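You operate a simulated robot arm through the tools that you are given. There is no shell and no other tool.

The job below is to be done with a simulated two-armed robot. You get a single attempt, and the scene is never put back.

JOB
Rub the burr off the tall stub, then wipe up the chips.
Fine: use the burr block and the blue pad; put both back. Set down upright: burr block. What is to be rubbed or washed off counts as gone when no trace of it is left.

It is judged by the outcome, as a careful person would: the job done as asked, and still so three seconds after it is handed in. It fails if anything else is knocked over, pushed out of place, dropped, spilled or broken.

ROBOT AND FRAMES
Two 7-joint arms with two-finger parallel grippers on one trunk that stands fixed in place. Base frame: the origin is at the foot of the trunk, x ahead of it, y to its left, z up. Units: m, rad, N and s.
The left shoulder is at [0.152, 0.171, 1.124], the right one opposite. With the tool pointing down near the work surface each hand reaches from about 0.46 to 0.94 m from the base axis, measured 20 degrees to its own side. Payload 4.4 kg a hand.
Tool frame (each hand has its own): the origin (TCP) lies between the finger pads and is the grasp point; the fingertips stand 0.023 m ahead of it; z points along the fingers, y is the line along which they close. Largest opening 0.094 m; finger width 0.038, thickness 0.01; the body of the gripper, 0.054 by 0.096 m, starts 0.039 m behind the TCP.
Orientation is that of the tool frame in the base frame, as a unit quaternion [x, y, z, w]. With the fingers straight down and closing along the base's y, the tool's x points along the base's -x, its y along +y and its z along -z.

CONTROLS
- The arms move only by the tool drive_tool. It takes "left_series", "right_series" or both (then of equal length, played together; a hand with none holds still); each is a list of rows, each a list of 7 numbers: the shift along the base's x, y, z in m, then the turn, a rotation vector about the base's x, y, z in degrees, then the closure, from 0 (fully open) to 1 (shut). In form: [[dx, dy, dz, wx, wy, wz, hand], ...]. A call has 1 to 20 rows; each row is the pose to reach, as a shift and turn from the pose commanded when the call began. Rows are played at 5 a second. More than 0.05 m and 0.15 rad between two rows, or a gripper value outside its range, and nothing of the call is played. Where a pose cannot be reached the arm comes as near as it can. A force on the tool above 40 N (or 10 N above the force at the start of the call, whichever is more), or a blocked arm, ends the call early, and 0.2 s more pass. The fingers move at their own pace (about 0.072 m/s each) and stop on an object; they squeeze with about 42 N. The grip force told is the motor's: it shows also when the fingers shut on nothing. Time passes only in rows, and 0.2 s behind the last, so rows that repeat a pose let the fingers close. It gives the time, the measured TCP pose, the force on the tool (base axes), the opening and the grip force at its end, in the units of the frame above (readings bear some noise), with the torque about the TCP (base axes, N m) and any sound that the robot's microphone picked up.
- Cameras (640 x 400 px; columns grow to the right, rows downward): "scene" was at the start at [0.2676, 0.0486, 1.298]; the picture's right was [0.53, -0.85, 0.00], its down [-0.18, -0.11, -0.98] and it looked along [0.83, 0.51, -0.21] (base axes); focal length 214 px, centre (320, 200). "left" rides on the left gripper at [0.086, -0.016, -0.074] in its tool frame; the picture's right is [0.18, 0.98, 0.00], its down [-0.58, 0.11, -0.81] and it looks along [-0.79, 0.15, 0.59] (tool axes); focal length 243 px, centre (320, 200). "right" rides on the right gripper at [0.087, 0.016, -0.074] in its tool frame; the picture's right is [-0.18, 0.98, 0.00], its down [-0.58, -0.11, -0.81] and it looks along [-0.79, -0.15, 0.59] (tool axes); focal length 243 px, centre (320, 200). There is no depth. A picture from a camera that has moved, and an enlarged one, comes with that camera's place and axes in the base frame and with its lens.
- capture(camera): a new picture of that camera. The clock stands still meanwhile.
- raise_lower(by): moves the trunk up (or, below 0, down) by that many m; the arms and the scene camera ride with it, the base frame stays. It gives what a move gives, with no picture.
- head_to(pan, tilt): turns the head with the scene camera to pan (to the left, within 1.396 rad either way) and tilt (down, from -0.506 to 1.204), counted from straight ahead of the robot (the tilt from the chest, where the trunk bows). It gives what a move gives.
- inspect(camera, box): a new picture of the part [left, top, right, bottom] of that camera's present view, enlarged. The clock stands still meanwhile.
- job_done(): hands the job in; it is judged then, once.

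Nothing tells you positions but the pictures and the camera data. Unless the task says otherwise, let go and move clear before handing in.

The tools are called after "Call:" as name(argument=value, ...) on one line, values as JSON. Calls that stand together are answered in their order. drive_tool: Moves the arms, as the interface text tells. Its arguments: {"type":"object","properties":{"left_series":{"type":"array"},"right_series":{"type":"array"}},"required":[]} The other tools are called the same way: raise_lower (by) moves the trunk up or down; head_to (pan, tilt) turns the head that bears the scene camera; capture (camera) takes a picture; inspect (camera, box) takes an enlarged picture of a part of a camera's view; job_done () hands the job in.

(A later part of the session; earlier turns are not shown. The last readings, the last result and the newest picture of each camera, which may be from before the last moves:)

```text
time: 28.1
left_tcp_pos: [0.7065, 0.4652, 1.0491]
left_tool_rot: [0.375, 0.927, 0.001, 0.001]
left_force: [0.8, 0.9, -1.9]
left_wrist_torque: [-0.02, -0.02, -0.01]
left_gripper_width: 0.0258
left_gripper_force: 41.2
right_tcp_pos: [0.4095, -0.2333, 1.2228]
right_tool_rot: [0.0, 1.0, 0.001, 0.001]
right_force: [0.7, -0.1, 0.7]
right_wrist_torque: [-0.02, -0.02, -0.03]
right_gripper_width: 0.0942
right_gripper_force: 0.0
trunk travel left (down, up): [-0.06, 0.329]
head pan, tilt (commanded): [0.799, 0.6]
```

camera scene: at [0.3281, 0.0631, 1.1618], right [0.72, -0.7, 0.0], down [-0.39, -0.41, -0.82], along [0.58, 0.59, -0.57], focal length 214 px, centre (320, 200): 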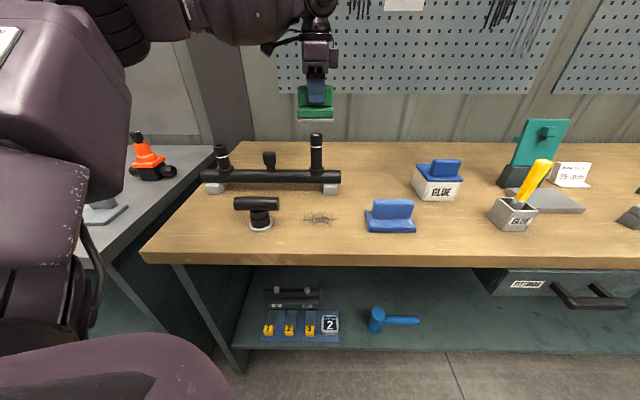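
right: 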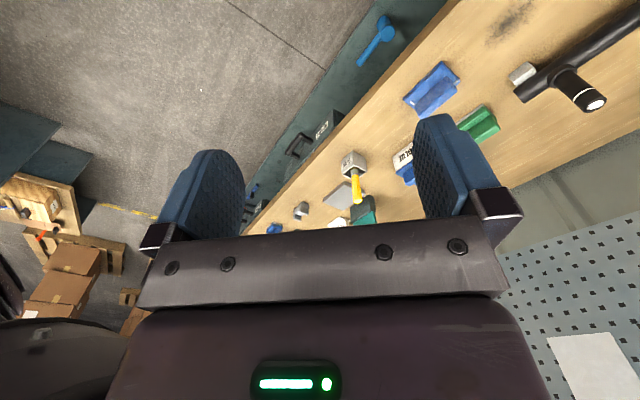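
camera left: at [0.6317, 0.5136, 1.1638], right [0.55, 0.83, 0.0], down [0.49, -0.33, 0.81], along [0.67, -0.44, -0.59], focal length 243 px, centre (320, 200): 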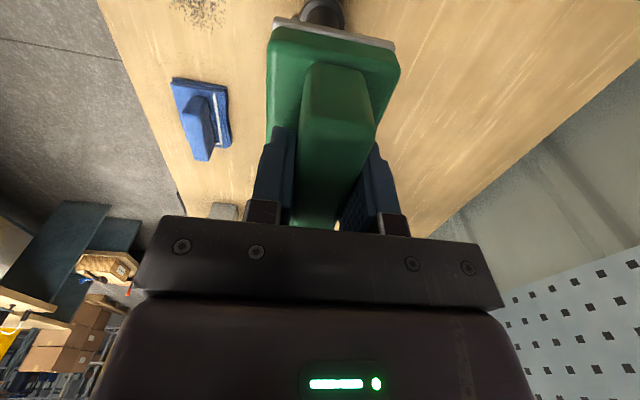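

Call:
drive_tool(left_series=[[0, 0, -0.001, 0, 0, 0, 1], [0, 0, -0.0015, 0, 0, 0, 1], [0, 0, -0.0015, 0, 0, 0, 1]])

Call:
drive_tool(left_series=[[0, 0, -0.001, 0, 0, 0, 1], [0, 0, -0.0015, 0, 0, 0, 1], [0, 0, -0.0015, 0, 0, 0, 1]])

```text
time: 28.9
left_tcp_pos: [0.706, 0.4642, 1.0481]
left_tool_rot: [0.376, 0.927, 0.001, 0.001]
left_force: [0.1, 2.0, 3.0]
left_wrist_torque: [0.04, -0.02, -0.03]
left_gripper_width: 0.0259
left_gripper_force: 41.9
right_tcp_pos: [0.4076, -0.2333, 1.2211]
right_tool_rot: [0.001, 1.0, 0.0, 0.001]
right_force: [0.3, -0.2, 0.0]
right_wrist_torque: [-0.04, 0.02, -0.02]
right_gripper_width: 0.0939
right_gripper_force: 0.1
trunk travel left (down, up): [-0.06, 0.329]
head pan, tilt (commanded): [0.799, 0.6]
```

```text
time: 29.7
left_tcp_pos: [0.7053, 0.4653, 1.0489]
left_tool_rot: [0.376, 0.927, 0.001, 0.001]
left_force: [3.8, 2.7, 12.0]
left_wrist_torque: [0.04, -0.13, -0.02]
left_gripper_width: 0.0257
left_gripper_force: 42.1
right_tcp_pos: [0.4086, -0.2344, 1.2223]
right_tool_rot: [-0.001, 1.0, 0.001, 0.002]
right_force: [-0.3, -1.4, -0.4]
right_wrist_torque: [-0.01, -0.01, 0.05]
right_gripper_width: 0.0941
right_gripper_force: 0.0
trunk travel left (down, up): [-0.06, 0.329]
head pan, tilt (commanded): [0.799, 0.6]
```

Contact is found at about 12 N. I'll ease off slightly and start with gentle strokes along the manifold's axis, then check that the manifold isn't moving.

Call:
drive_tool(left_series=[[0.004, -0.004, 0.0006, 0, 0, 0, 1], [0.008, -0.008, 0.0006, 0, 0, 0, 1], [0.004, -0.004, 0.0006, 0, 0, 0, 1], [0, 0, 0.0006, 0, 0, 0, 1], [-0.004, 0.004, 0.0006, 0, 0, 0, 1], [-0.008, 0.008, 0.0006, 0, 0, 0, 1], [-0.004, 0.004, 0.0006, 0, 0, 0, 1], [0, 0, 0.0006, 0, 0, 0, 1]])

Call:
inspect(camera="scene", box=[190, 90, 360, 220])

```text
time: 31.5
left_tcp_pos: [0.7069, 0.465, 1.0486]
left_tool_rot: [0.376, 0.927, 0.001, 0.001]
left_force: [-2.4, 1.9, 7.8]
left_wrist_torque: [0.02, 0.17, -0.04]
left_gripper_width: 0.0256
left_gripper_force: 41.8
right_tcp_pos: [0.4086, -0.2337, 1.2224]
right_tool_rot: [0.0, 1.0, 0.001, 0.002]
right_force: [0.6, -0.9, -1.0]
right_wrist_torque: [0.01, 0.0, -0.02]
right_gripper_width: 0.0939
right_gripper_force: 0.0
trunk travel left (down, up): [-0.06, 0.329]
head pan, tilt (commanded): [0.799, 0.6]
```

```text
3.08 times, centred on (275, 155) of scene
camera zoom: at [0.3269, 0.0629, 1.1623], right [0.72, -0.7, 0.0], down [-0.39, -0.41, -0.83], along [0.58, 0.59, -0.56], focal length 660 px, centre (458, 338)
```

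zoom: 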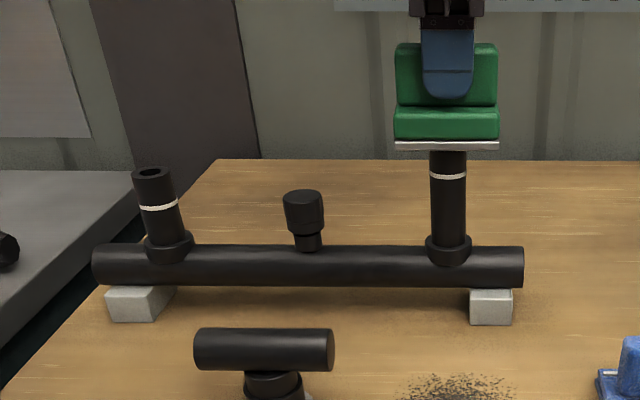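

Contact holds at about 8 N and the manifold hasn't moved. I'll do longer strokes along its axis.

Call:
drive_tool(left_series=[[0.006, -0.006, 0, 0, 0, 0, 1], [0.012, -0.0117, 0, 0, 0, 0, 1], [0.006, -0.006, 0, 0, 0, 0, 1], [0, 0, 0, 0, 0, 0, 1], [-0.006, 0.006, 0, 0, 0, 0, 1], [-0.012, 0.0117, 0, 0, 0, 0, 1], [-0.006, 0.006, 0, 0, 0, 0, 1], [0, 0, 0, 0, 0, 0, 1], [0.006, -0.006, 0, 0, 0, 0, 1], [0.012, -0.0117, 0, 0, 0, 0, 1], [0.006, -0.006, 0, 0, 0, 0, 1], [0, 0, 0, 0, 0, 0, 1], [-0.006, 0.006, 0, 0, 0, 0, 1], [-0.012, 0.0117, 0, 0, 0, 0, 1], [-0.006, 0.006, 0, 0, 0, 0, 1], [0, 0, 0, 0, 0, 0, 1], [0.006, -0.006, 0, 0, 0, 0, 1], [0, 0, 0, 0, 0, 0, 1]])

Call:
drive_tool(left_series=[[0, 0, 0.01, 0, 0, 0, 1], [0, 0, 0.03, 0, 0, 0, 1], [0.02, -0.02, 0.05, 0, 0, 0, 1], [0.045, -0.045, 0.06, 0, 0, 0, 1], [0.06, -0.06, 0.06, 0, 0, 0, 1], [0.07, -0.07, 0.06, 0, 0, 0, 1]])

Call:
inspect(camera="scene", box=[280, 100, 360, 170])

Call:
capture(camera="left")

```text
time: 35.3
left_tcp_pos: [0.7054, 0.4652, 1.0497]
left_tool_rot: [0.376, 0.927, 0.001, -0.001]
left_force: [-1.1, 1.8, 2.1]
left_wrist_torque: [0.02, 0.0, 0.02]
left_gripper_width: 0.0259
left_gripper_force: 42.0
right_tcp_pos: [0.4084, -0.2331, 1.2218]
right_tool_rot: [0.0, 1.0, 0.001, 0.001]
right_force: [-0.1, -0.3, -0.6]
right_wrist_torque: [0.01, 0.0, 0.0]
right_gripper_width: 0.0941
right_gripper_force: 0.1
trunk travel left (down, up): [-0.06, 0.329]
head pan, tilt (commanded): [0.799, 0.6]
```

```text
time: 36.7
left_tcp_pos: [0.777, 0.3982, 1.1053]
left_tool_rot: [0.375, 0.927, 0.001, -0.001]
left_force: [0.2, 0.0, -2.0]
left_wrist_torque: [-0.01, -0.03, 0.01]
left_gripper_width: 0.0257
left_gripper_force: 42.0
right_tcp_pos: [0.4101, -0.2342, 1.222]
right_tool_rot: [0.001, 1.0, 0.001, 0.001]
right_force: [0.4, -0.2, 0.2]
right_wrist_torque: [0.02, -0.01, 0.01]
right_gripper_width: 0.0942
right_gripper_force: 0.1
trunk travel left (down, up): [-0.06, 0.329]
head pan, tilt (commanded): [0.799, 0.6]
```

```text
5.71 times, centred on (320, 135) of scene
camera zoom: at [0.3283, 0.0629, 1.1618], right [0.72, -0.7, 0.0], down [-0.39, -0.41, -0.82], along [0.58, 0.59, -0.57], focal length 1226 px, centre (320, 571)
```

zoom: 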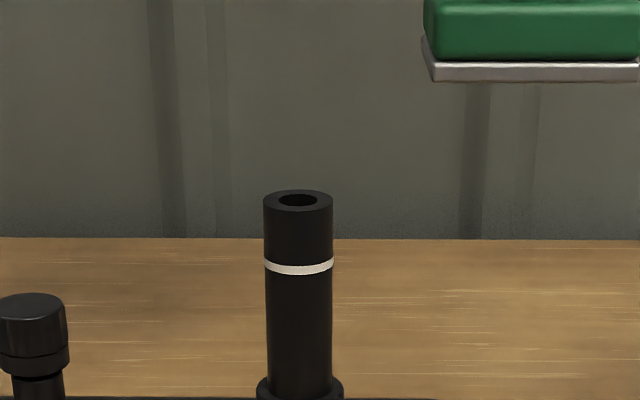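

```text
taken
camera left: at [0.7023, 0.4451, 1.1808], right [0.55, 0.83, 0.0], down [0.49, -0.33, 0.81], along [0.67, -0.44, -0.59], focal length 243 px, centre (320, 200)
```

left: 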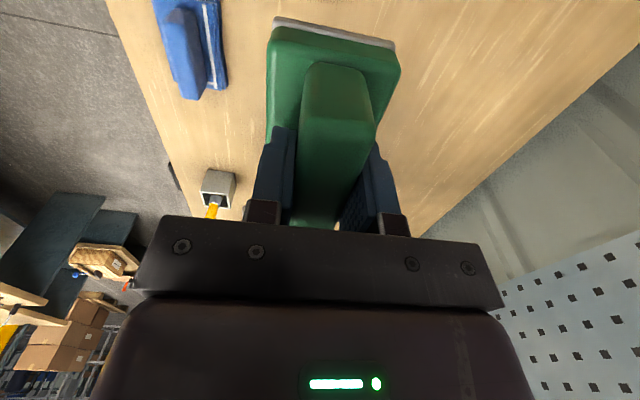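

The white burr is gone and the stub now shows a clean open bore. I'll zoom in closer for leftover traces before putting the block back.

Call:
inspect(camera="scene", box=[308, 128, 330, 142])

Call:
capture(camera="right")

Call:
inspect(camera="scene", box=[190, 120, 380, 240])

```text
16.00 times, centred on (319, 135) of scene
camera zoom: at [0.3283, 0.0629, 1.1618], right [0.72, -0.7, 0.0], down [-0.39, -0.41, -0.82], along [0.58, 0.59, -0.57], focal length 3432 px, centre (336, 1240)
```

zoom: 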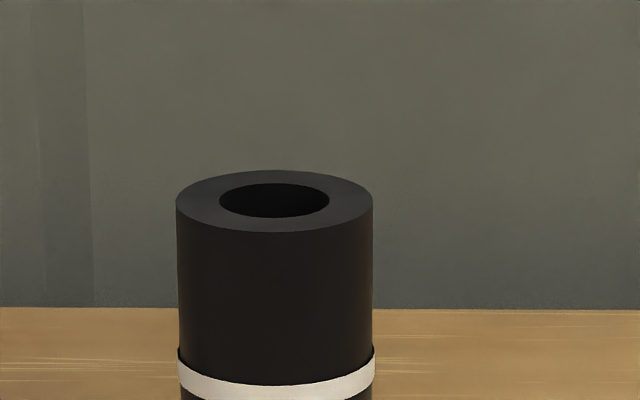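

```text
taken
camera right: at [0.3227, -0.2174, 1.2957], right [0.18, 0.98, 0.0], down [0.58, -0.11, 0.81], along [0.79, -0.15, -0.59], focal length 243 px, centre (320, 200)
```

right: 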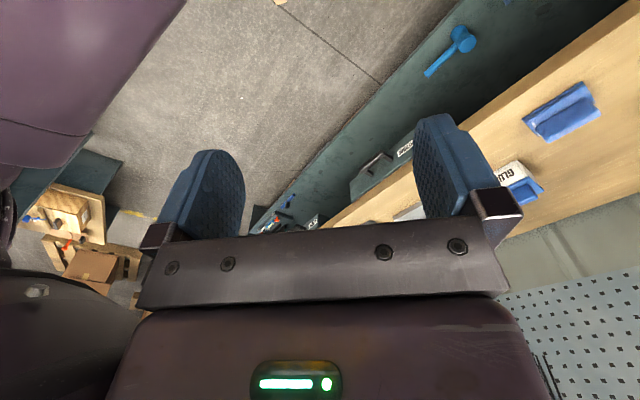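

```text
3.33 times, centred on (285, 180) of scene
camera zoom: at [0.3283, 0.0629, 1.1618], right [0.72, -0.7, 0.0], down [-0.39, -0.41, -0.82], along [0.58, 0.59, -0.57], focal length 715 px, centre (437, 267)
```

zoom: 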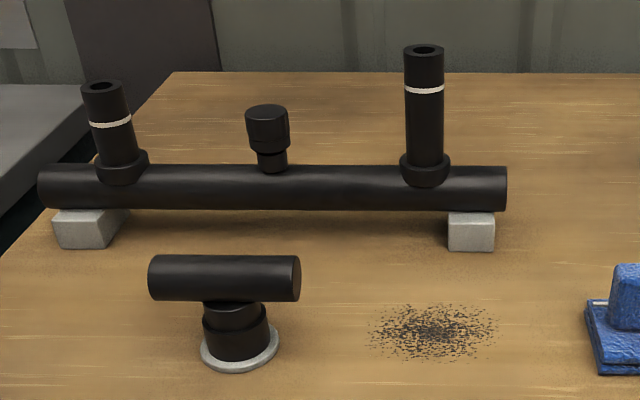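

The stub is clean, with no trace left, and the manifold is where it was. I'll carry the burr block back to its original spot and lower it to just above the bench.

Call:
drive_tool(left_series=[[0.02, -0.011, -0.03, 0, 0, 0, 1], [0.04, -0.022, -0.06, 0, 0, 0, 1], [0.056, -0.031, -0.095, 0, 0, 0, 1], [0.066, -0.036, -0.13, 0, 0, 0, 1], [0.066, -0.036, -0.165, 0, 0, 0, 1], [0.066, -0.036, -0.195, 0, 0, 0, 1], [0.066, -0.036, -0.212, 0, 0, 0, 1], [0.066, -0.036, -0.22, 0, 0, 0, 1], [0.066, -0.036, -0.22, 0, 0, 0, 1]])

Call:
inspect(camera="scene", box=[320, 120, 440, 220])

```text
time: 38.7
left_tcp_pos: [0.8438, 0.3596, 0.8868]
left_tool_rot: [0.375, 0.927, 0.001, 0.001]
left_force: [0.5, 0.1, -1.1]
left_wrist_torque: [0.02, 0.01, 0.0]
left_gripper_width: 0.0258
left_gripper_force: 42.1
right_tcp_pos: [0.409, -0.2334, 1.2215]
right_tool_rot: [0.0, 1.0, 0.0, 0.001]
right_force: [-0.5, 0.1, -0.1]
right_wrist_torque: [0.0, 0.01, -0.02]
right_gripper_width: 0.0939
right_gripper_force: 0.0
trunk travel left (down, up): [-0.06, 0.329]
head pan, tilt (commanded): [0.799, 0.6]
```

```text
4.00 times, centred on (380, 170) of scene
camera zoom: at [0.3278, 0.063, 1.1621], right [0.72, -0.7, 0.0], down [-0.39, -0.41, -0.83], along [0.58, 0.59, -0.56], focal length 858 px, centre (80, 320)
```

zoom: 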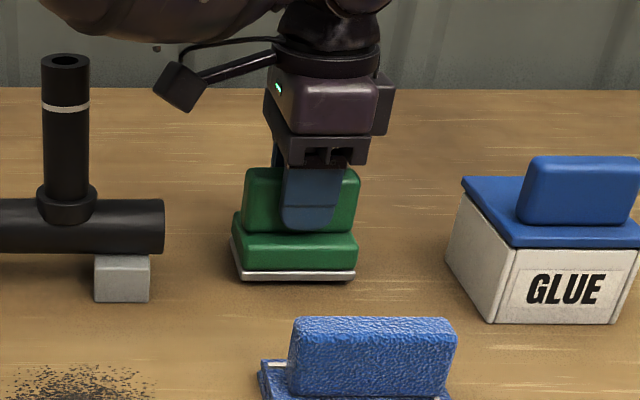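

The block is about 5 mm above the bench and nearly in place. I'll lower it in small steps with a 1.5 mm x correction.

Call:
drive_tool(left_series=[[-0.0015, 0, -0.002, 0, 0, 0, 1], [-0.0015, 0, -0.004, 0, 0, 0, 1], [-0.0015, 0, -0.005, 0, 0, 0, 1], [-0.0015, 0, -0.005, 0, 0, 0, 1]])

Call:
drive_tool(left_series=[[0, 0, -0.0005, 0, 0, 0, 1], [0, 0, -0.001, 0, 0, 0, 1], [0, 0, -0.001, 0, 0, 0, 1]])

```text
time: 39.7
left_tcp_pos: [0.8422, 0.3599, 0.881]
left_tool_rot: [0.375, 0.927, -0.001, 0.0]
left_force: [-0.7, 0.7, -2.0]
left_wrist_torque: [0.0, -0.01, 0.01]
left_gripper_width: 0.026
left_gripper_force: 41.8
right_tcp_pos: [0.4103, -0.2335, 1.2222]
right_tool_rot: [-0.001, 1.0, 0.001, 0.002]
right_force: [0.0, -0.4, 0.7]
right_wrist_torque: [0.01, 0.03, 0.0]
right_gripper_width: 0.0941
right_gripper_force: 0.1
trunk travel left (down, up): [-0.06, 0.329]
head pan, tilt (commanded): [0.799, 0.6]
```

```text
time: 40.5
left_tcp_pos: [0.8417, 0.3605, 0.8815]
left_tool_rot: [0.375, 0.927, 0.0, 0.0]
left_force: [-0.1, 0.1, -1.5]
left_wrist_torque: [-0.03, 0.02, 0.01]
left_gripper_width: 0.026
left_gripper_force: 41.3
right_tcp_pos: [0.4087, -0.2336, 1.2217]
right_tool_rot: [-0.001, 1.0, 0.0, 0.001]
right_force: [-0.1, -0.1, -0.3]
right_wrist_torque: [0.01, -0.02, -0.01]
right_gripper_width: 0.094
right_gripper_force: 0.2
trunk travel left (down, up): [-0.06, 0.329]
head pan, tilt (commanded): [0.799, 0.6]
```

Call:
drive_tool(left_series=[[0, 0, -0.0005, 0, 0, 0, 1], [0, 0, -0.001, 0, 0, 0, 1], [0, 0, -0.001, 0, 0, 0, 1]])

Call:
inspect(camera="scene", box=[320, 120, 440, 220])

```text
time: 41.3
left_tcp_pos: [0.841, 0.3599, 0.8827]
left_tool_rot: [0.376, 0.927, 0.001, 0.0]
left_force: [1.1, 0.3, 0.9]
left_wrist_torque: [-0.21, -0.08, 0.06]
left_gripper_width: 0.0259
left_gripper_force: 42.0
right_tcp_pos: [0.4101, -0.2334, 1.223]
right_tool_rot: [0.0, 1.0, 0.002, 0.0]
right_force: [-0.1, -0.2, -0.2]
right_wrist_torque: [-0.01, 0.03, 0.02]
right_gripper_width: 0.0938
right_gripper_force: 0.0
trunk travel left (down, up): [-0.06, 0.329]
head pan, tilt (commanded): [0.799, 0.6]
```

```text
4.00 times, centred on (380, 170) of scene
camera zoom: at [0.3277, 0.0629, 1.1621], right [0.72, -0.7, 0.0], down [-0.39, -0.41, -0.83], along [0.58, 0.59, -0.56], focal length 858 px, centre (80, 320)
```

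zoom: 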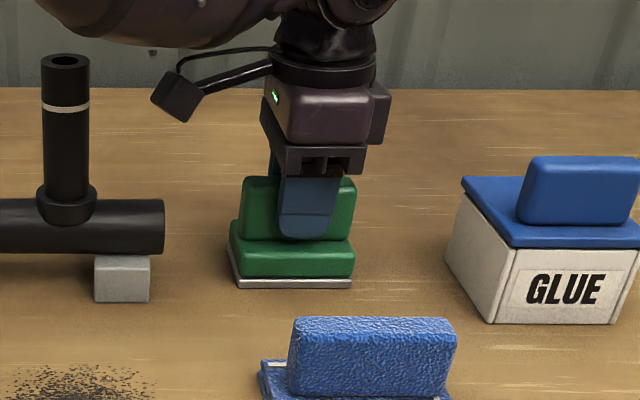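

The block is touching the bench at its original position. I'll release and lift straight up.

Call:
drive_tool(left_series=[[0, 0, 0.0005, 0, 0, 0, 0.7], [0, 0, 0.0005, 0, 0, 0, 0.4], [0, 0, 0.0005, 0, 0, 0, 0], [0, 0, 0.0005, 0, 0, 0, 0], [0, 0, 0.0005, 0, 0, 0, 0]])

Call:
inspect(camera="scene", box=[320, 120, 440, 220])

Call:
drive_tool(left_series=[[0, 0, 0.03, 0, 0, 0, 0], [0, 0, 0.065, 0, 0, 0, 0], [0, 0, 0.1, 0, 0, 0, 0], [0, 0, 0.1, 0, 0, 0, 0]])

Call:
inspect(camera="scene", box=[320, 120, 440, 220])

```text
time: 42.5
left_tcp_pos: [0.8407, 0.3605, 0.8804]
left_tool_rot: [0.375, 0.927, 0.0, 0.0]
left_force: [0.1, 0.0, -0.6]
left_wrist_torque: [-0.03, 0.0, 0.02]
left_gripper_width: 0.094
left_gripper_force: 0.1
right_tcp_pos: [0.4092, -0.2335, 1.2217]
right_tool_rot: [0.0, 1.0, 0.001, 0.001]
right_force: [-0.1, -0.5, -0.7]
right_wrist_torque: [-0.03, 0.0, 0.01]
right_gripper_width: 0.0939
right_gripper_force: 0.1
trunk travel left (down, up): [-0.06, 0.329]
head pan, tilt (commanded): [0.799, 0.6]
```

```text
4.00 times, centred on (380, 170) of scene
camera zoom: at [0.3278, 0.063, 1.162], right [0.72, -0.7, 0.0], down [-0.39, -0.41, -0.83], along [0.58, 0.59, -0.56], focal length 858 px, centre (80, 320)
```

zoom: 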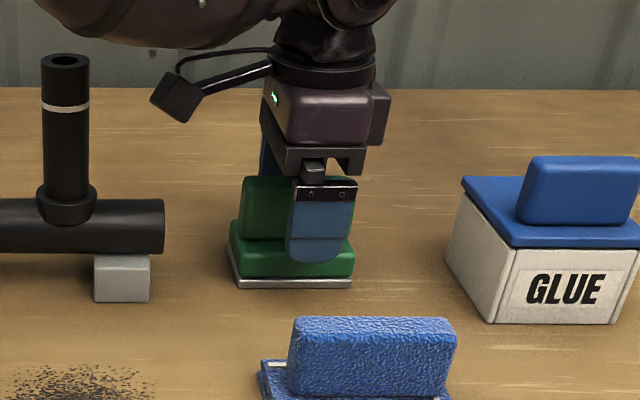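

```text
time: 43.5
left_tcp_pos: [0.8406, 0.3563, 0.9791]
left_tool_rot: [0.375, 0.927, 0.001, -0.001]
left_force: [0.4, -0.5, -0.2]
left_wrist_torque: [-0.01, 0.03, -0.04]
left_gripper_width: 0.0937
left_gripper_force: 0.1
right_tcp_pos: [0.4104, -0.2332, 1.2209]
right_tool_rot: [0.0, 1.0, 0.001, 0.001]
right_force: [0.1, 0.3, -1.0]
right_wrist_torque: [-0.01, 0.05, 0.02]
right_gripper_width: 0.094
right_gripper_force: 0.0
trunk travel left (down, up): [-0.06, 0.329]
head pan, tilt (commanded): [0.799, 0.6]
```

```text
4.00 times, centred on (380, 170) of scene
camera zoom: at [0.3284, 0.0629, 1.1617], right [0.72, -0.7, 0.0], down [-0.39, -0.41, -0.82], along [0.57, 0.59, -0.57], focal length 858 px, centre (80, 320)
```

zoom: 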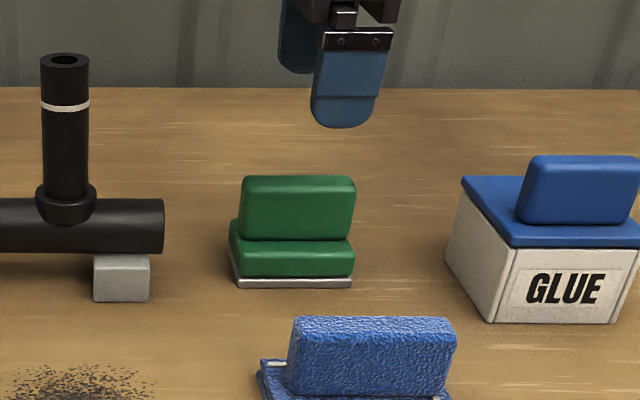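

The burr block is upright in its original spot. Next is the blue pad, around [0.73, 0.235] with its long axis at about -45°. I'll move above it for a closer look.

Call:
drive_tool(left_series=[[-0.02, -0.022, 0.02, 0, 0, -0.2, 0], [-0.043, -0.048, 0.02, 0, 0, -0.4, 0], [-0.066, -0.074, 0.02, 0, 0, -0.6, 0], [-0.089, -0.1, 0.02, 0, 0, -0.8, 0], [-0.1115, -0.125, 0.02, 0, 0, -0.8, 0], [-0.1115, -0.125, 0.02, 0, 0, -0.8, 0]])

Call:
capture(camera="left")

Call:
inspect(camera="scene", box=[340, 140, 460, 250])

```text
time: 44.9
left_tcp_pos: [0.7268, 0.2353, 1.0019]
left_tool_rot: [0.382, 0.924, -0.001, 0.0]
left_force: [0.2, 0.2, 0.1]
left_wrist_torque: [0.0, -0.02, 0.01]
left_gripper_width: 0.0943
left_gripper_force: 0.1
right_tcp_pos: [0.4093, -0.2337, 1.2219]
right_tool_rot: [0.0, 1.0, 0.001, 0.001]
right_force: [0.1, 0.0, 0.3]
right_wrist_torque: [-0.04, 0.0, -0.01]
right_gripper_width: 0.0941
right_gripper_force: 0.0
trunk travel left (down, up): [-0.06, 0.329]
head pan, tilt (commanded): [0.799, 0.6]
```

```text
taken
camera left: at [0.6539, 0.2857, 1.0774], right [0.56, 0.83, 0.0], down [0.49, -0.33, 0.81], along [0.67, -0.45, -0.59], focal length 243 px, centre (320, 200)
```

left: 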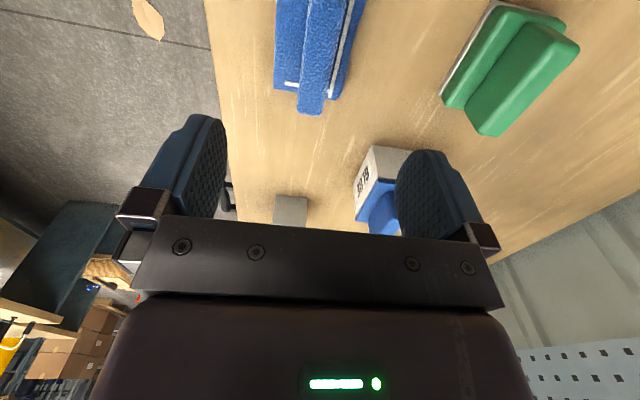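

```text
3.64 times, centred on (400, 195) of scene
camera zoom: at [0.328, 0.063, 1.1619], right [0.72, -0.7, 0.0], down [-0.39, -0.41, -0.82], along [0.58, 0.59, -0.57], focal length 780 px, centre (29, 218)
```

zoom: 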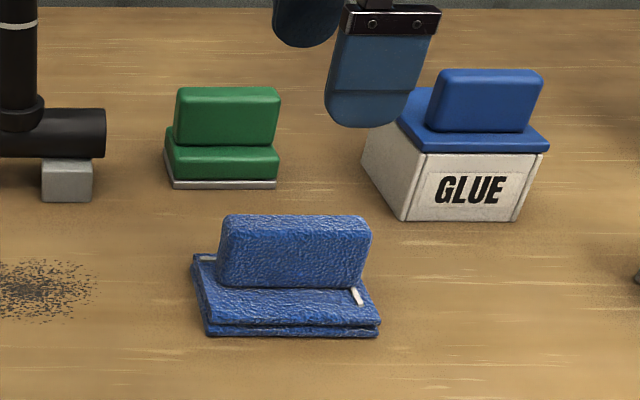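

I'll zoom in with the wrist camera to confirm the handle's line and centre.

Call:
inspect(camera="left", box=[240, 0, 400, 130])

```text
3.08 times, centred on (320, 65) of left
camera zoom: at [0.6539, 0.2857, 1.0774], right [0.56, 0.83, 0.0], down [0.49, -0.33, 0.81], along [0.67, -0.45, -0.59], focal length 746 px, centre (320, 615)
```

zoom: 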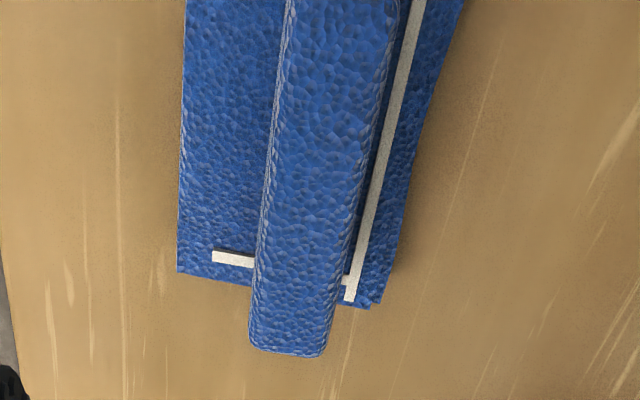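

The handle centre is at about [0.727, 0.233], with its line at roughly -44°, so the hand is well aligned. I'll descend to TCP z≈0.872, with the fingertips above the cloth layers.

Call:
drive_tool(left_series=[[0, -0.001, -0.04, 0, 0, 0.5, 0], [0, -0.001, -0.08, 0, 0, 0.5, 0], [0, -0.001, -0.11, 0, 0, 0.5, 0], [0, -0.001, -0.125, 0, 0, 0.5, 0], [0, -0.001, -0.13, 0, 0, 0.5, 0], [0, -0.001, -0.13, 0, 0, 0.5, 0]])

Call:
capture(camera="left")

Call:
inspect(camera="scene", box=[340, 140, 460, 250])

```text
time: 46.3
left_tcp_pos: [0.7288, 0.2349, 0.871]
left_tool_rot: [0.378, 0.926, 0.001, 0.001]
left_force: [-0.6, -0.4, -0.1]
left_wrist_torque: [0.02, -0.03, 0.03]
left_gripper_width: 0.0938
left_gripper_force: 0.1
right_tcp_pos: [0.4092, -0.2341, 1.2215]
right_tool_rot: [0.0, 1.0, 0.0, 0.002]
right_force: [0.9, -0.3, -0.7]
right_wrist_torque: [-0.03, -0.02, -0.03]
right_gripper_width: 0.0942
right_gripper_force: 0.1
trunk travel left (down, up): [-0.06, 0.329]
head pan, tilt (commanded): [0.799, 0.6]
```

```text
taken
camera left: at [0.6545, 0.2837, 0.9466], right [0.56, 0.83, 0.0], down [0.49, -0.33, 0.81], along [0.67, -0.45, -0.59], focal length 243 px, centre (320, 200)
```

left: 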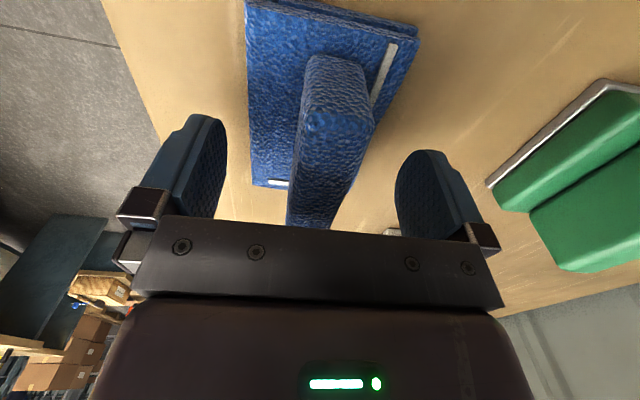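

```text
3.64 times, centred on (400, 195) of scene
camera zoom: at [0.3278, 0.063, 1.1621], right [0.72, -0.7, 0.0], down [-0.39, -0.41, -0.83], along [0.58, 0.59, -0.56], focal length 780 px, centre (29, 218)
```

zoom: 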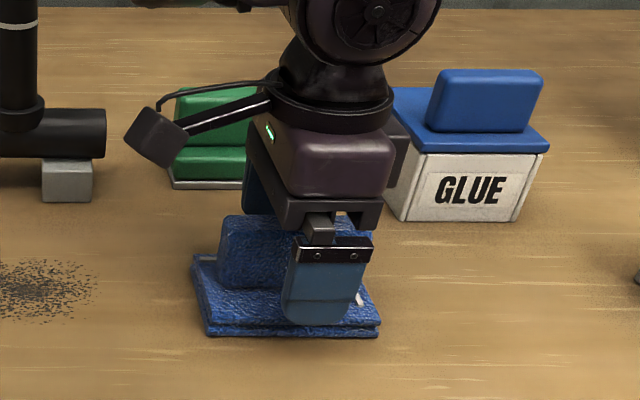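

The fingers straddle the pad handle well. I'll close the grip.

Call:
drive_tool(left_series=[[0, 0, 0, 0, 0, 0, 0.5], [0, 0, 0, 0, 0, 0, 1], [0, 0, 0, 0, 0, 0, 1], [0, 0, 0, 0, 0, 0, 1], [0, 0, 0, 0, 0, 0, 1], [0, 0, 0, 0, 0, 0, 1], [0, 0, 0, 0, 0, 0, 1]])

Call:
capture(camera="left")

Call:
inspect(camera="scene", box=[340, 140, 460, 250])

```text
time: 47.9
left_tcp_pos: [0.7285, 0.2349, 0.8717]
left_tool_rot: [0.378, 0.926, 0.0, 0.0]
left_force: [0.1, -0.2, 0.6]
left_wrist_torque: [-0.05, -0.03, -0.02]
left_gripper_width: 0.0236
left_gripper_force: 42.1
right_tcp_pos: [0.4085, -0.2341, 1.222]
right_tool_rot: [0.0, 1.0, 0.002, 0.001]
right_force: [0.0, 0.3, -0.1]
right_wrist_torque: [0.04, 0.02, -0.01]
right_gripper_width: 0.0942
right_gripper_force: 0.1
trunk travel left (down, up): [-0.06, 0.329]
head pan, tilt (commanded): [0.799, 0.6]
```

```text
taken
camera left: at [0.6546, 0.2837, 0.9467], right [0.56, 0.83, 0.0], down [0.49, -0.33, 0.81], along [0.67, -0.45, -0.59], focal length 243 px, centre (320, 200)
```

left: 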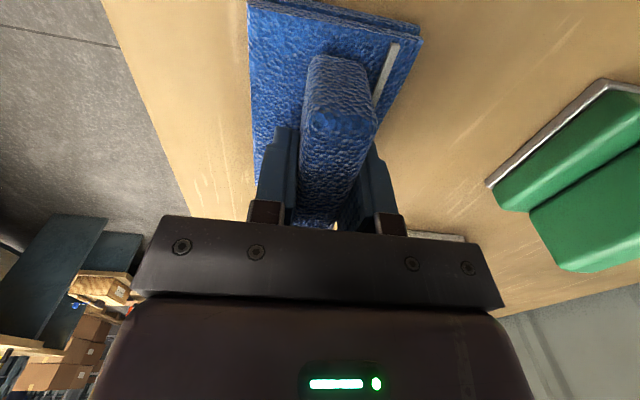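

```text
3.64 times, centred on (400, 195) of scene
camera zoom: at [0.3278, 0.0629, 1.162], right [0.72, -0.7, 0.0], down [-0.39, -0.41, -0.83], along [0.58, 0.59, -0.56], focal length 780 px, centre (29, 218)
```

zoom: 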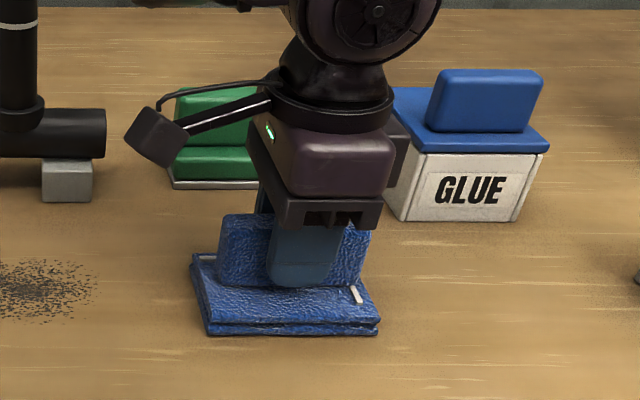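

The pad is gripped. Its bottom is about 51 mm below the TCP and it is centred on it. I'll lift it 4 cm and carry it over the chip patch at about [0.6125, 0.3615].

Call:
drive_tool(left_series=[[0, 0, 0.02, 0, 0, 0, 1], [0, 0, 0.04, 0, 0, 0, 1], [-0.025, 0.027, 0.04, 0, 0, 0, 1], [-0.05, 0.054, 0.04, 0, 0, 0, 1], [-0.075, 0.081, 0.04, 0, 0, 0, 1], [-0.1, 0.109, 0.04, 0, 0, 0, 1], [-0.1161, 0.1266, 0.04, 0, 0, 0, 1], [-0.1161, 0.1266, 0.04, 0, 0, 0, 1]])

Call:
inspect(camera="scene", box=[190, 90, 430, 250])

Call:
capture(camera="left")

```text
time: 49.7
left_tcp_pos: [0.6127, 0.3614, 0.9077]
left_tool_rot: [0.378, 0.926, 0.0, -0.001]
left_force: [0.4, -0.2, -0.9]
left_wrist_torque: [-0.01, -0.01, -0.01]
left_gripper_width: 0.0236
left_gripper_force: 42.6
right_tcp_pos: [0.4091, -0.2335, 1.2206]
right_tool_rot: [0.001, 1.0, 0.001, 0.001]
right_force: [0.0, 0.2, 0.2]
right_wrist_torque: [0.02, 0.0, -0.01]
right_gripper_width: 0.0939
right_gripper_force: 0.0
trunk travel left (down, up): [-0.06, 0.329]
head pan, tilt (commanded): [0.799, 0.6]
```

```text
2.50 times, centred on (310, 170) of scene
camera zoom: at [0.3279, 0.0631, 1.1619], right [0.72, -0.7, 0.0], down [-0.39, -0.41, -0.82], along [0.58, 0.59, -0.57], focal length 536 px, centre (345, 275)
```

zoom: 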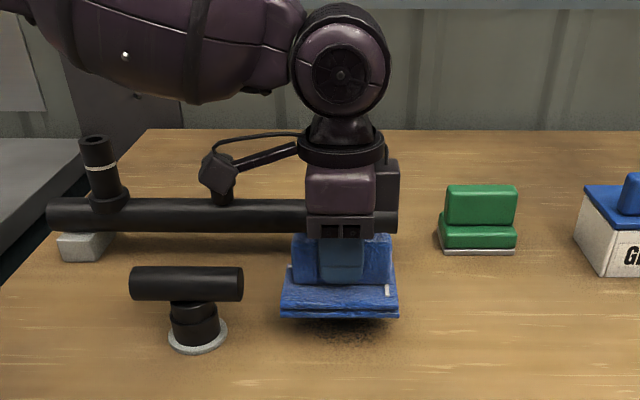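

```text
taken
camera left: at [0.5391, 0.4103, 0.9823], right [0.56, 0.83, 0.0], down [0.49, -0.33, 0.81], along [0.67, -0.45, -0.59], focal length 243 px, centre (320, 200)
```

left: 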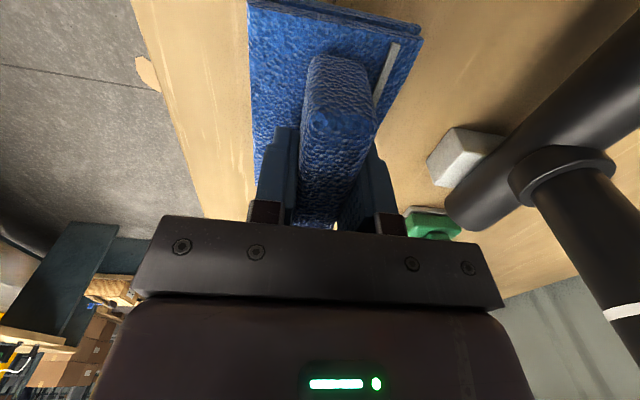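

The pad hovers over the chips with clearance all around. I'll lower it to light contact.

Call:
drive_tool(left_series=[[0, 0, -0.015, 0, 0, 0, 1], [0, 0, -0.03, 0, 0, 0, 1], [0, 0, -0.037, 0, 0, 0, 1], [0, 0, -0.039, 0, 0, 0, 1], [0, 0, -0.039, 0, 0, 0, 1]])

Call:
drive_tool(left_series=[[0, 0, -0.001, 0, 0, 0, 1], [0, 0, -0.002, 0, 0, 0, 1], [0, 0, -0.002, 0, 0, 0, 1]])

```text
time: 50.9
left_tcp_pos: [0.6129, 0.3612, 0.8716]
left_tool_rot: [0.377, 0.926, 0.001, 0.0]
left_force: [-0.3, 1.1, 2.4]
left_wrist_torque: [-0.08, -0.03, -0.02]
left_gripper_width: 0.0237
left_gripper_force: 42.1
right_tcp_pos: [0.4096, -0.234, 1.221]
right_tool_rot: [0.0, 1.0, 0.0, 0.001]
right_force: [-0.1, 0.8, -0.1]
right_wrist_torque: [-0.02, 0.0, 0.05]
right_gripper_width: 0.0939
right_gripper_force: 0.2
trunk travel left (down, up): [-0.06, 0.329]
head pan, tilt (commanded): [0.799, 0.6]
```

```text
time: 51.7
left_tcp_pos: [0.6129, 0.3599, 0.8713]
left_tool_rot: [0.378, 0.926, 0.002, 0.001]
left_force: [-0.3, 8.0, 19.0]
left_wrist_torque: [0.37, 0.84, -0.3]
left_gripper_width: 0.0232
left_gripper_force: 41.6
right_tcp_pos: [0.4079, -0.2339, 1.2221]
right_tool_rot: [-0.001, 1.0, 0.0, 0.002]
right_force: [0.0, 0.4, 0.4]
right_wrist_torque: [-0.01, 0.01, -0.02]
right_gripper_width: 0.0941
right_gripper_force: 0.0
trunk travel left (down, up): [-0.06, 0.329]
head pan, tilt (commanded): [0.799, 0.6]
```

Contact is firm at 19 N, so I'll ease off 1 mm and wipe with strokes across the patch.

Call:
drive_tool(left_series=[[0, 0, 0.001, 0, 0, 0, 1], [0.0106, 0.0106, 0.001, 0, 0, 0, 1], [0.0212, 0.0212, 0.001, 0, 0, 0, 1], [0.0283, 0.0283, 0.001, 0, 0, 0, 1], [0.0212, 0.0212, 0.001, 0, 0, 0, 1], [0.0106, 0.0106, 0.001, 0, 0, 0, 1], [0, 0, 0.001, 0, 0, 0, 1], [-0.0106, -0.0106, 0.001, 0, 0, 0, 1], [-0.0212, -0.0212, 0.001, 0, 0, 0, 1], [-0.0318, -0.0318, 0.001, 0, 0, 0, 1], [-0.0212, -0.0212, 0.001, 0, 0, 0, 1], [-0.0106, -0.0106, 0.001, 0, 0, 0, 1], [0, 0, 0.001, 0, 0, 0, 1]])

Call:
inspect(camera="scene", box=[190, 120, 400, 260])

```text
time: 54.5
left_tcp_pos: [0.6122, 0.3611, 0.8718]
left_tool_rot: [0.378, 0.926, 0.001, -0.001]
left_force: [0.6, -0.1, -0.7]
left_wrist_torque: [0.02, 0.0, -0.02]
left_gripper_width: 0.0236
left_gripper_force: 41.6
right_tcp_pos: [0.4093, -0.2341, 1.2211]
right_tool_rot: [0.0, 1.0, 0.001, 0.001]
right_force: [0.2, -0.2, -0.3]
right_wrist_torque: [-0.03, 0.01, -0.01]
right_gripper_width: 0.0939
right_gripper_force: 0.0
trunk travel left (down, up): [-0.06, 0.329]
head pan, tilt (commanded): [0.799, 0.6]
```

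```text
2.86 times, centred on (295, 190) of scene
camera zoom: at [0.328, 0.063, 1.1618], right [0.72, -0.7, 0.0], down [-0.39, -0.41, -0.83], along [0.58, 0.59, -0.56], focal length 613 px, centre (391, 229)
```

zoom: 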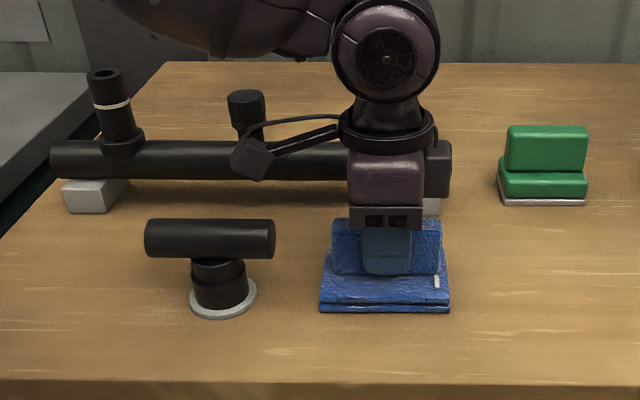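

The patch under and around the pad appears to be clearing, but the contact force has dropped to almost zero. I'll press slightly and repeat the strokes with a bit of side shift.

Call:
drive_tool(left_series=[[0, 0, -0.0006, 0, 0, 0, 1], [0, 0, -0.0006, 0, 0, 0, 1]])

```text
time: 55.1
left_tcp_pos: [0.6129, 0.3613, 0.8719]
left_tool_rot: [0.378, 0.926, 0.0, 0.0]
left_force: [0.1, -0.7, -0.7]
left_wrist_torque: [0.0, 0.0, -0.01]
left_gripper_width: 0.0233
left_gripper_force: 42.3
right_tcp_pos: [0.409, -0.2338, 1.2214]
right_tool_rot: [0.0, 1.0, 0.001, 0.0]
right_force: [-0.3, -0.1, -0.4]
right_wrist_torque: [0.0, -0.02, 0.01]
right_gripper_width: 0.0942
right_gripper_force: 0.0
trunk travel left (down, up): [-0.06, 0.329]
head pan, tilt (commanded): [0.799, 0.6]
```

Call:
drive_tool(left_series=[[0, 0, -0.0005, 0, 0, 0, 1], [0, 0, -0.001, 0, 0, 0, 1], [0, 0, -0.001, 0, 0, 0, 1]])

```text
time: 55.9
left_tcp_pos: [0.6138, 0.3608, 0.8711]
left_tool_rot: [0.378, 0.926, 0.001, 0.0]
left_force: [0.8, 3.5, 8.5]
left_wrist_torque: [0.1, 0.41, -0.03]
left_gripper_width: 0.0234
left_gripper_force: 42.4
right_tcp_pos: [0.4078, -0.2349, 1.2231]
right_tool_rot: [0.001, 1.0, 0.001, 0.002]
right_force: [-0.4, -0.8, -0.5]
right_wrist_torque: [0.02, 0.02, -0.01]
right_gripper_width: 0.0937
right_gripper_force: 0.0
trunk travel left (down, up): [-0.06, 0.329]
head pan, tilt (commanded): [0.799, 0.6]
```

Contact is back at 8.5 N. I'll wipe with strokes shifted to both sides of the patch.

Call:
drive_tool(left_series=[[0.0085, -0.0085, 0, 0, 0, 0, 1], [0.0191, 0.0021, 0, 0, 0, 0, 1], [0.0297, 0.0127, 0, 0, 0, 0, 1], [0.0368, 0.0198, 0, 0, 0, 0, 1], [0.0226, 0.0056, 0, 0, 0, 0, 1], [0.0085, -0.0085, 0, 0, 0, 0, 1], [-0.0056, -0.0226, 0, 0, 0, 0, 1], [-0.0198, -0.0368, 0, 0, 0, 0, 1], [-0.0056, -0.0226, 0, 0, 0, 0, 1], [0.0085, -0.0085, 0, 0, 0, 0, 1], [0, 0, 0, 0, 0, 0, 1], [-0.0085, 0.0085, 0, 0, 0, 0, 1], [0.0056, 0.0226, 0, 0, 0, 0, 1], [0.0198, 0.0368, 0, 0, 0, 0, 1], [0.0056, 0.0226, 0, 0, 0, 0, 1], [-0.0085, 0.0085, 0, 0, 0, 0, 1], [-0.0226, -0.0056, 0, 0, 0, 0, 1], [-0.0368, -0.0198, 0, 0, 0, 0, 1], [-0.0226, -0.0056, 0, 0, 0, 0, 1], [0, 0, 0, 0, 0, 0, 1]])

Call:
drive_tool(left_series=[[0, 0, 0.015, 0, 0, 0, 1], [0, 0, 0.04, 0, 0, 0, 1], [0.027, -0.027, 0.05, 0, 0, 0, 1], [0.055, -0.058, 0.05, 0, 0, 0, 1], [0.083, -0.09, 0.05, 0, 0, 0, 1], [0.1, -0.11, 0.05, 0, 0, 0, 1], [0.1, -0.11, 0.05, 0, 0, 0, 1]])

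Call:
inspect(camera="scene", box=[190, 120, 430, 260])

```text
time: 60.1
left_tcp_pos: [0.6106, 0.3597, 0.8713]
left_tool_rot: [0.378, 0.926, 0.001, 0.001]
left_force: [-6.0, -6.1, 18.5]
left_wrist_torque: [-0.17, 0.23, -0.13]
left_gripper_width: 0.0235
left_gripper_force: 42.0
right_tcp_pos: [0.4064, -0.2342, 1.2217]
right_tool_rot: [0.001, 1.0, 0.001, 0.001]
right_force: [-0.3, 1.1, 0.3]
right_wrist_torque: [-0.02, -0.04, 0.01]
right_gripper_width: 0.094
right_gripper_force: 0.1
trunk travel left (down, up): [-0.06, 0.329]
head pan, tilt (commanded): [0.799, 0.6]
```

```text
time: 61.7
left_tcp_pos: [0.7152, 0.2487, 0.9191]
left_tool_rot: [0.377, 0.926, 0.001, 0.001]
left_force: [0.6, 0.4, -0.1]
left_wrist_torque: [0.0, 0.04, -0.03]
left_gripper_width: 0.0232
left_gripper_force: 41.8
right_tcp_pos: [0.4095, -0.2344, 1.2215]
right_tool_rot: [0.0, 1.0, 0.001, 0.001]
right_force: [0.3, 0.1, 0.0]
right_wrist_torque: [0.0, 0.0, 0.03]
right_gripper_width: 0.0939
right_gripper_force: 0.1
trunk travel left (down, up): [-0.06, 0.329]
head pan, tilt (commanded): [0.799, 0.6]
```

```text
2.67 times, centred on (310, 190) of scene
camera zoom: at [0.3277, 0.0628, 1.1621], right [0.72, -0.7, 0.0], down [-0.39, -0.4, -0.83], along [0.58, 0.59, -0.56], focal length 572 px, centre (347, 227)
```

zoom: 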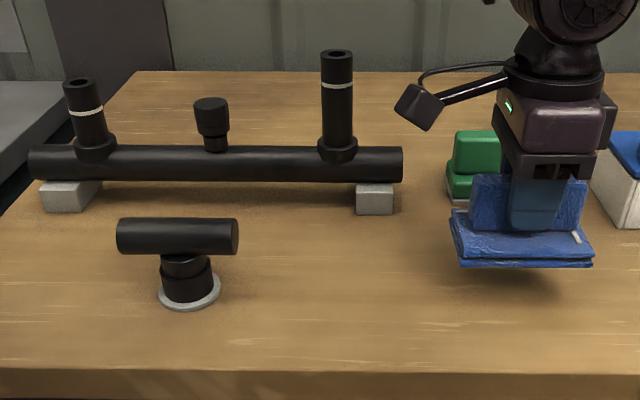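

The chip patch looks gone. I'll zoom in closely for any remaining traces.

Call:
inspect(camera="scene", box=[280, 190, 360, 250])

Call:
inspect(camera="scene", box=[300, 205, 340, 230])

Call:
inspect(camera="scene", box=[270, 180, 380, 225])

```text
6.67 times, centred on (320, 220) of scene
camera zoom: at [0.3277, 0.0628, 1.1621], right [0.72, -0.7, 0.0], down [-0.39, -0.4, -0.83], along [0.58, 0.59, -0.56], focal length 1430 px, centre (320, 67)
```

zoom: 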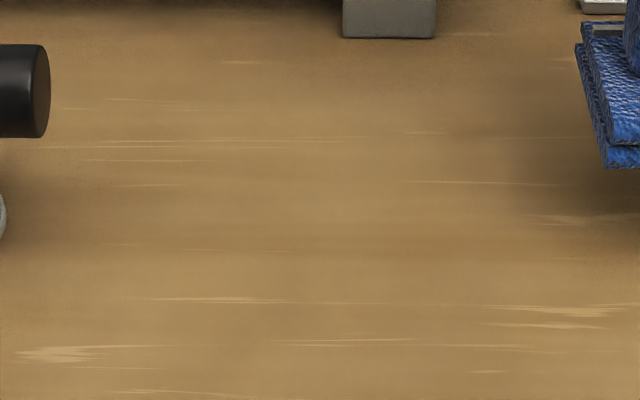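

```text
16.00 times, centred on (320, 218) of scene
camera zoom: at [0.3277, 0.0628, 1.1621], right [0.72, -0.7, 0.0], down [-0.39, -0.4, -0.83], along [0.58, 0.59, -0.56], focal length 3432 px, centre (320, -80)
```

zoom: 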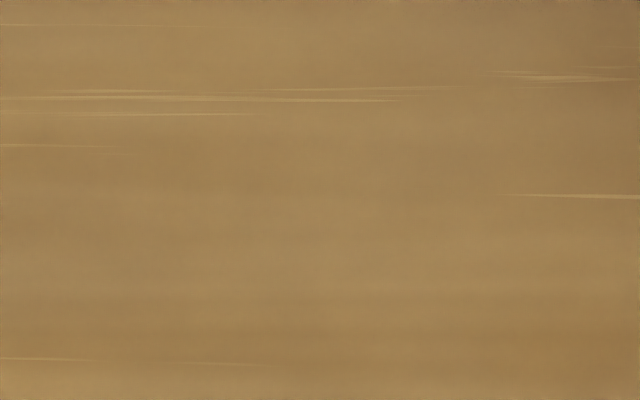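

```text
5.82 times, centred on (325, 202) of scene
camera zoom: at [0.3277, 0.0628, 1.1621], right [0.72, -0.7, 0.0], down [-0.39, -0.4, -0.83], along [0.58, 0.59, -0.56], focal length 1248 px, centre (291, 186)
```

zoom: 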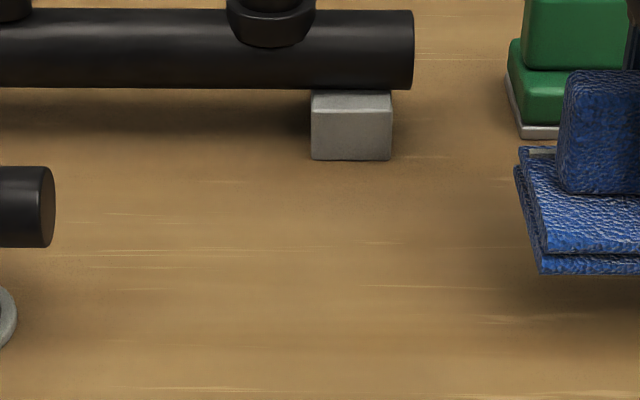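

The bench is clean. I'll let the arm settle and read the pose before returning the pad to its original spot.

Call:
drive_tool(left_series=[[0, 0, 0, 0, 0, 0, 1], [0, 0, 0, 0, 0, 0, 1], [0, 0, 0, 0, 0, 0, 1]])

Call:
capture(camera="left")

```text
time: 62.5
left_tcp_pos: [0.7157, 0.2489, 0.9202]
left_tool_rot: [0.377, 0.926, 0.001, 0.0]
left_force: [-0.9, 1.6, -0.1]
left_wrist_torque: [0.0, 0.02, -0.01]
left_gripper_width: 0.0236
left_gripper_force: 42.7
right_tcp_pos: [0.4105, -0.2338, 1.2216]
right_tool_rot: [0.0, 1.0, 0.001, 0.001]
right_force: [-0.3, -0.4, 0.5]
right_wrist_torque: [-0.03, 0.01, 0.03]
right_gripper_width: 0.0941
right_gripper_force: 0.0
trunk travel left (down, up): [-0.06, 0.329]
head pan, tilt (commanded): [0.799, 0.6]
```

```text
taken
camera left: at [0.6409, 0.2977, 0.9948], right [0.56, 0.83, 0.0], down [0.49, -0.33, 0.81], along [0.67, -0.45, -0.59], focal length 243 px, centre (320, 200)
```

left: 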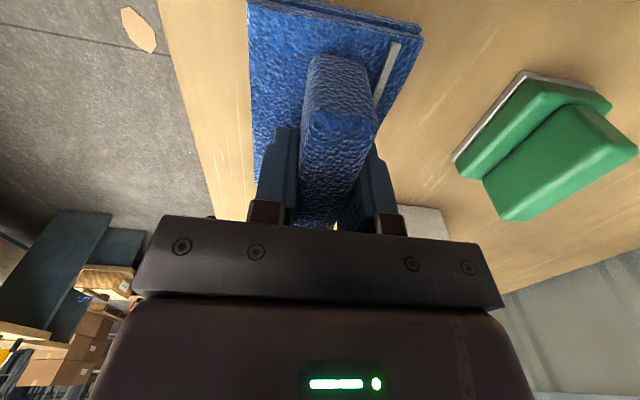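

The measured pose is [0.7155, 0.2488, 0.920], so the pad's home is a shift of (0.013, -0.014). I'll lower it there in stages.

Call:
drive_tool(left_series=[[0.007, -0.007, -0.01, 0, 0, 0, 1], [0.0131, -0.0139, -0.025, 0, 0, 0, 1], [0.0131, -0.0139, -0.038, 0, 0, 0, 1], [0.0131, -0.0139, -0.044, 0, 0, 0, 1], [0.0131, -0.0139, -0.044, 0, 0, 0, 1]])

Call:
inspect(camera="scene", box=[340, 140, 460, 250])

```text
time: 63.7
left_tcp_pos: [0.7272, 0.2363, 0.8757]
left_tool_rot: [0.379, 0.926, 0.0, 0.0]
left_force: [0.2, 0.5, -0.9]
left_wrist_torque: [0.0, 0.0, -0.03]
left_gripper_width: 0.0236
left_gripper_force: 42.1
right_tcp_pos: [0.4085, -0.233, 1.2211]
right_tool_rot: [0.0, 1.0, 0.001, 0.0]
right_force: [-0.5, 0.4, 0.3]
right_wrist_torque: [0.0, 0.02, 0.01]
right_gripper_width: 0.0942
right_gripper_force: 0.0
trunk travel left (down, up): [-0.06, 0.329]
head pan, tilt (commanded): [0.799, 0.6]
```

```text
3.64 times, centred on (400, 195) of scene
camera zoom: at [0.3278, 0.0629, 1.1621], right [0.72, -0.7, 0.0], down [-0.39, -0.41, -0.83], along [0.58, 0.59, -0.56], focal length 780 px, centre (29, 218)
```

zoom: 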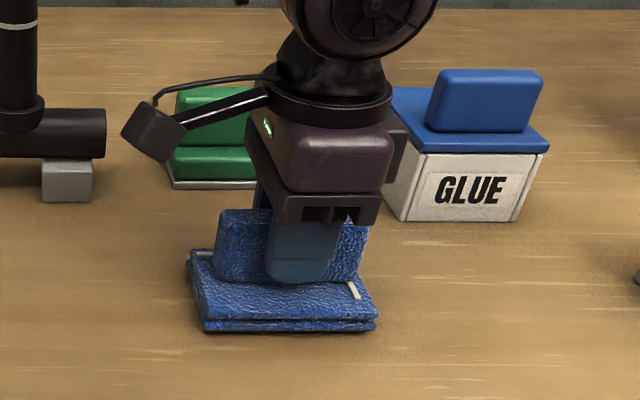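

It's about 2 mm short along the bench, so I'll correct that and lower to contact.

Call:
drive_tool(left_series=[[0.0014, -0.0014, -0.001, 0, 0, 0, 1], [0.0014, -0.0014, -0.003, 0, 0, 0, 1], [0.0014, -0.0014, -0.004, 0, 0, 0, 1], [0.0014, -0.0014, -0.004, 0, 0, 0, 1]])

Call:
drive_tool(left_series=[[0, 0, -0.0005, 0, 0, 0, 1], [0, 0, -0.001, 0, 0, 0, 1], [0, 0, -0.001, 0, 0, 0, 1]])

Call:
inspect(camera="scene", box=[340, 140, 460, 250])

```text
time: 64.7
left_tcp_pos: [0.7283, 0.2338, 0.8719]
left_tool_rot: [0.378, 0.926, 0.0, 0.001]
left_force: [0.7, -0.7, 0.3]
left_wrist_torque: [-0.06, -0.01, 0.02]
left_gripper_width: 0.0234
left_gripper_force: 42.0
right_tcp_pos: [0.4096, -0.2338, 1.2212]
right_tool_rot: [0.0, 1.0, 0.001, 0.001]
right_force: [0.1, 0.1, -0.9]
right_wrist_torque: [-0.01, 0.01, 0.02]
right_gripper_width: 0.0942
right_gripper_force: 0.0
trunk travel left (down, up): [-0.06, 0.329]
head pan, tilt (commanded): [0.799, 0.6]
```

```text
time: 65.5
left_tcp_pos: [0.7262, 0.2339, 0.8713]
left_tool_rot: [0.378, 0.926, 0.001, 0.002]
left_force: [2.7, -0.2, 3.5]
left_wrist_torque: [-0.09, 0.02, 0.07]
left_gripper_width: 0.0236
left_gripper_force: 42.3
right_tcp_pos: [0.4085, -0.2343, 1.2219]
right_tool_rot: [0.0, 1.0, 0.001, 0.001]
right_force: [1.1, 0.0, -0.1]
right_wrist_torque: [0.04, 0.0, 0.0]
right_gripper_width: 0.0939
right_gripper_force: 0.0
trunk travel left (down, up): [-0.06, 0.329]
head pan, tilt (commanded): [0.799, 0.6]
```

```text
3.64 times, centred on (400, 195) of scene
camera zoom: at [0.3277, 0.0629, 1.1622], right [0.72, -0.7, 0.0], down [-0.39, -0.41, -0.83], along [0.58, 0.59, -0.56], focal length 780 px, centre (29, 218)
```

zoom: 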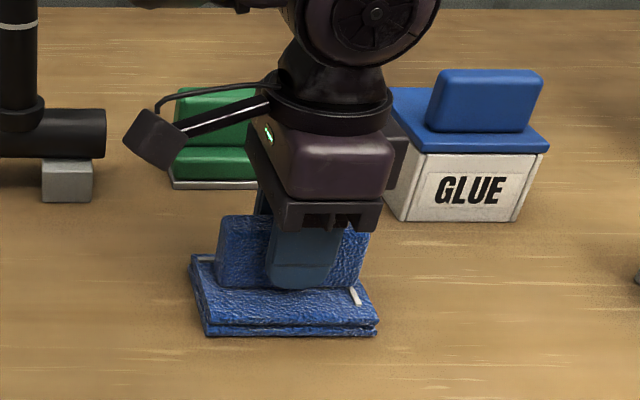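

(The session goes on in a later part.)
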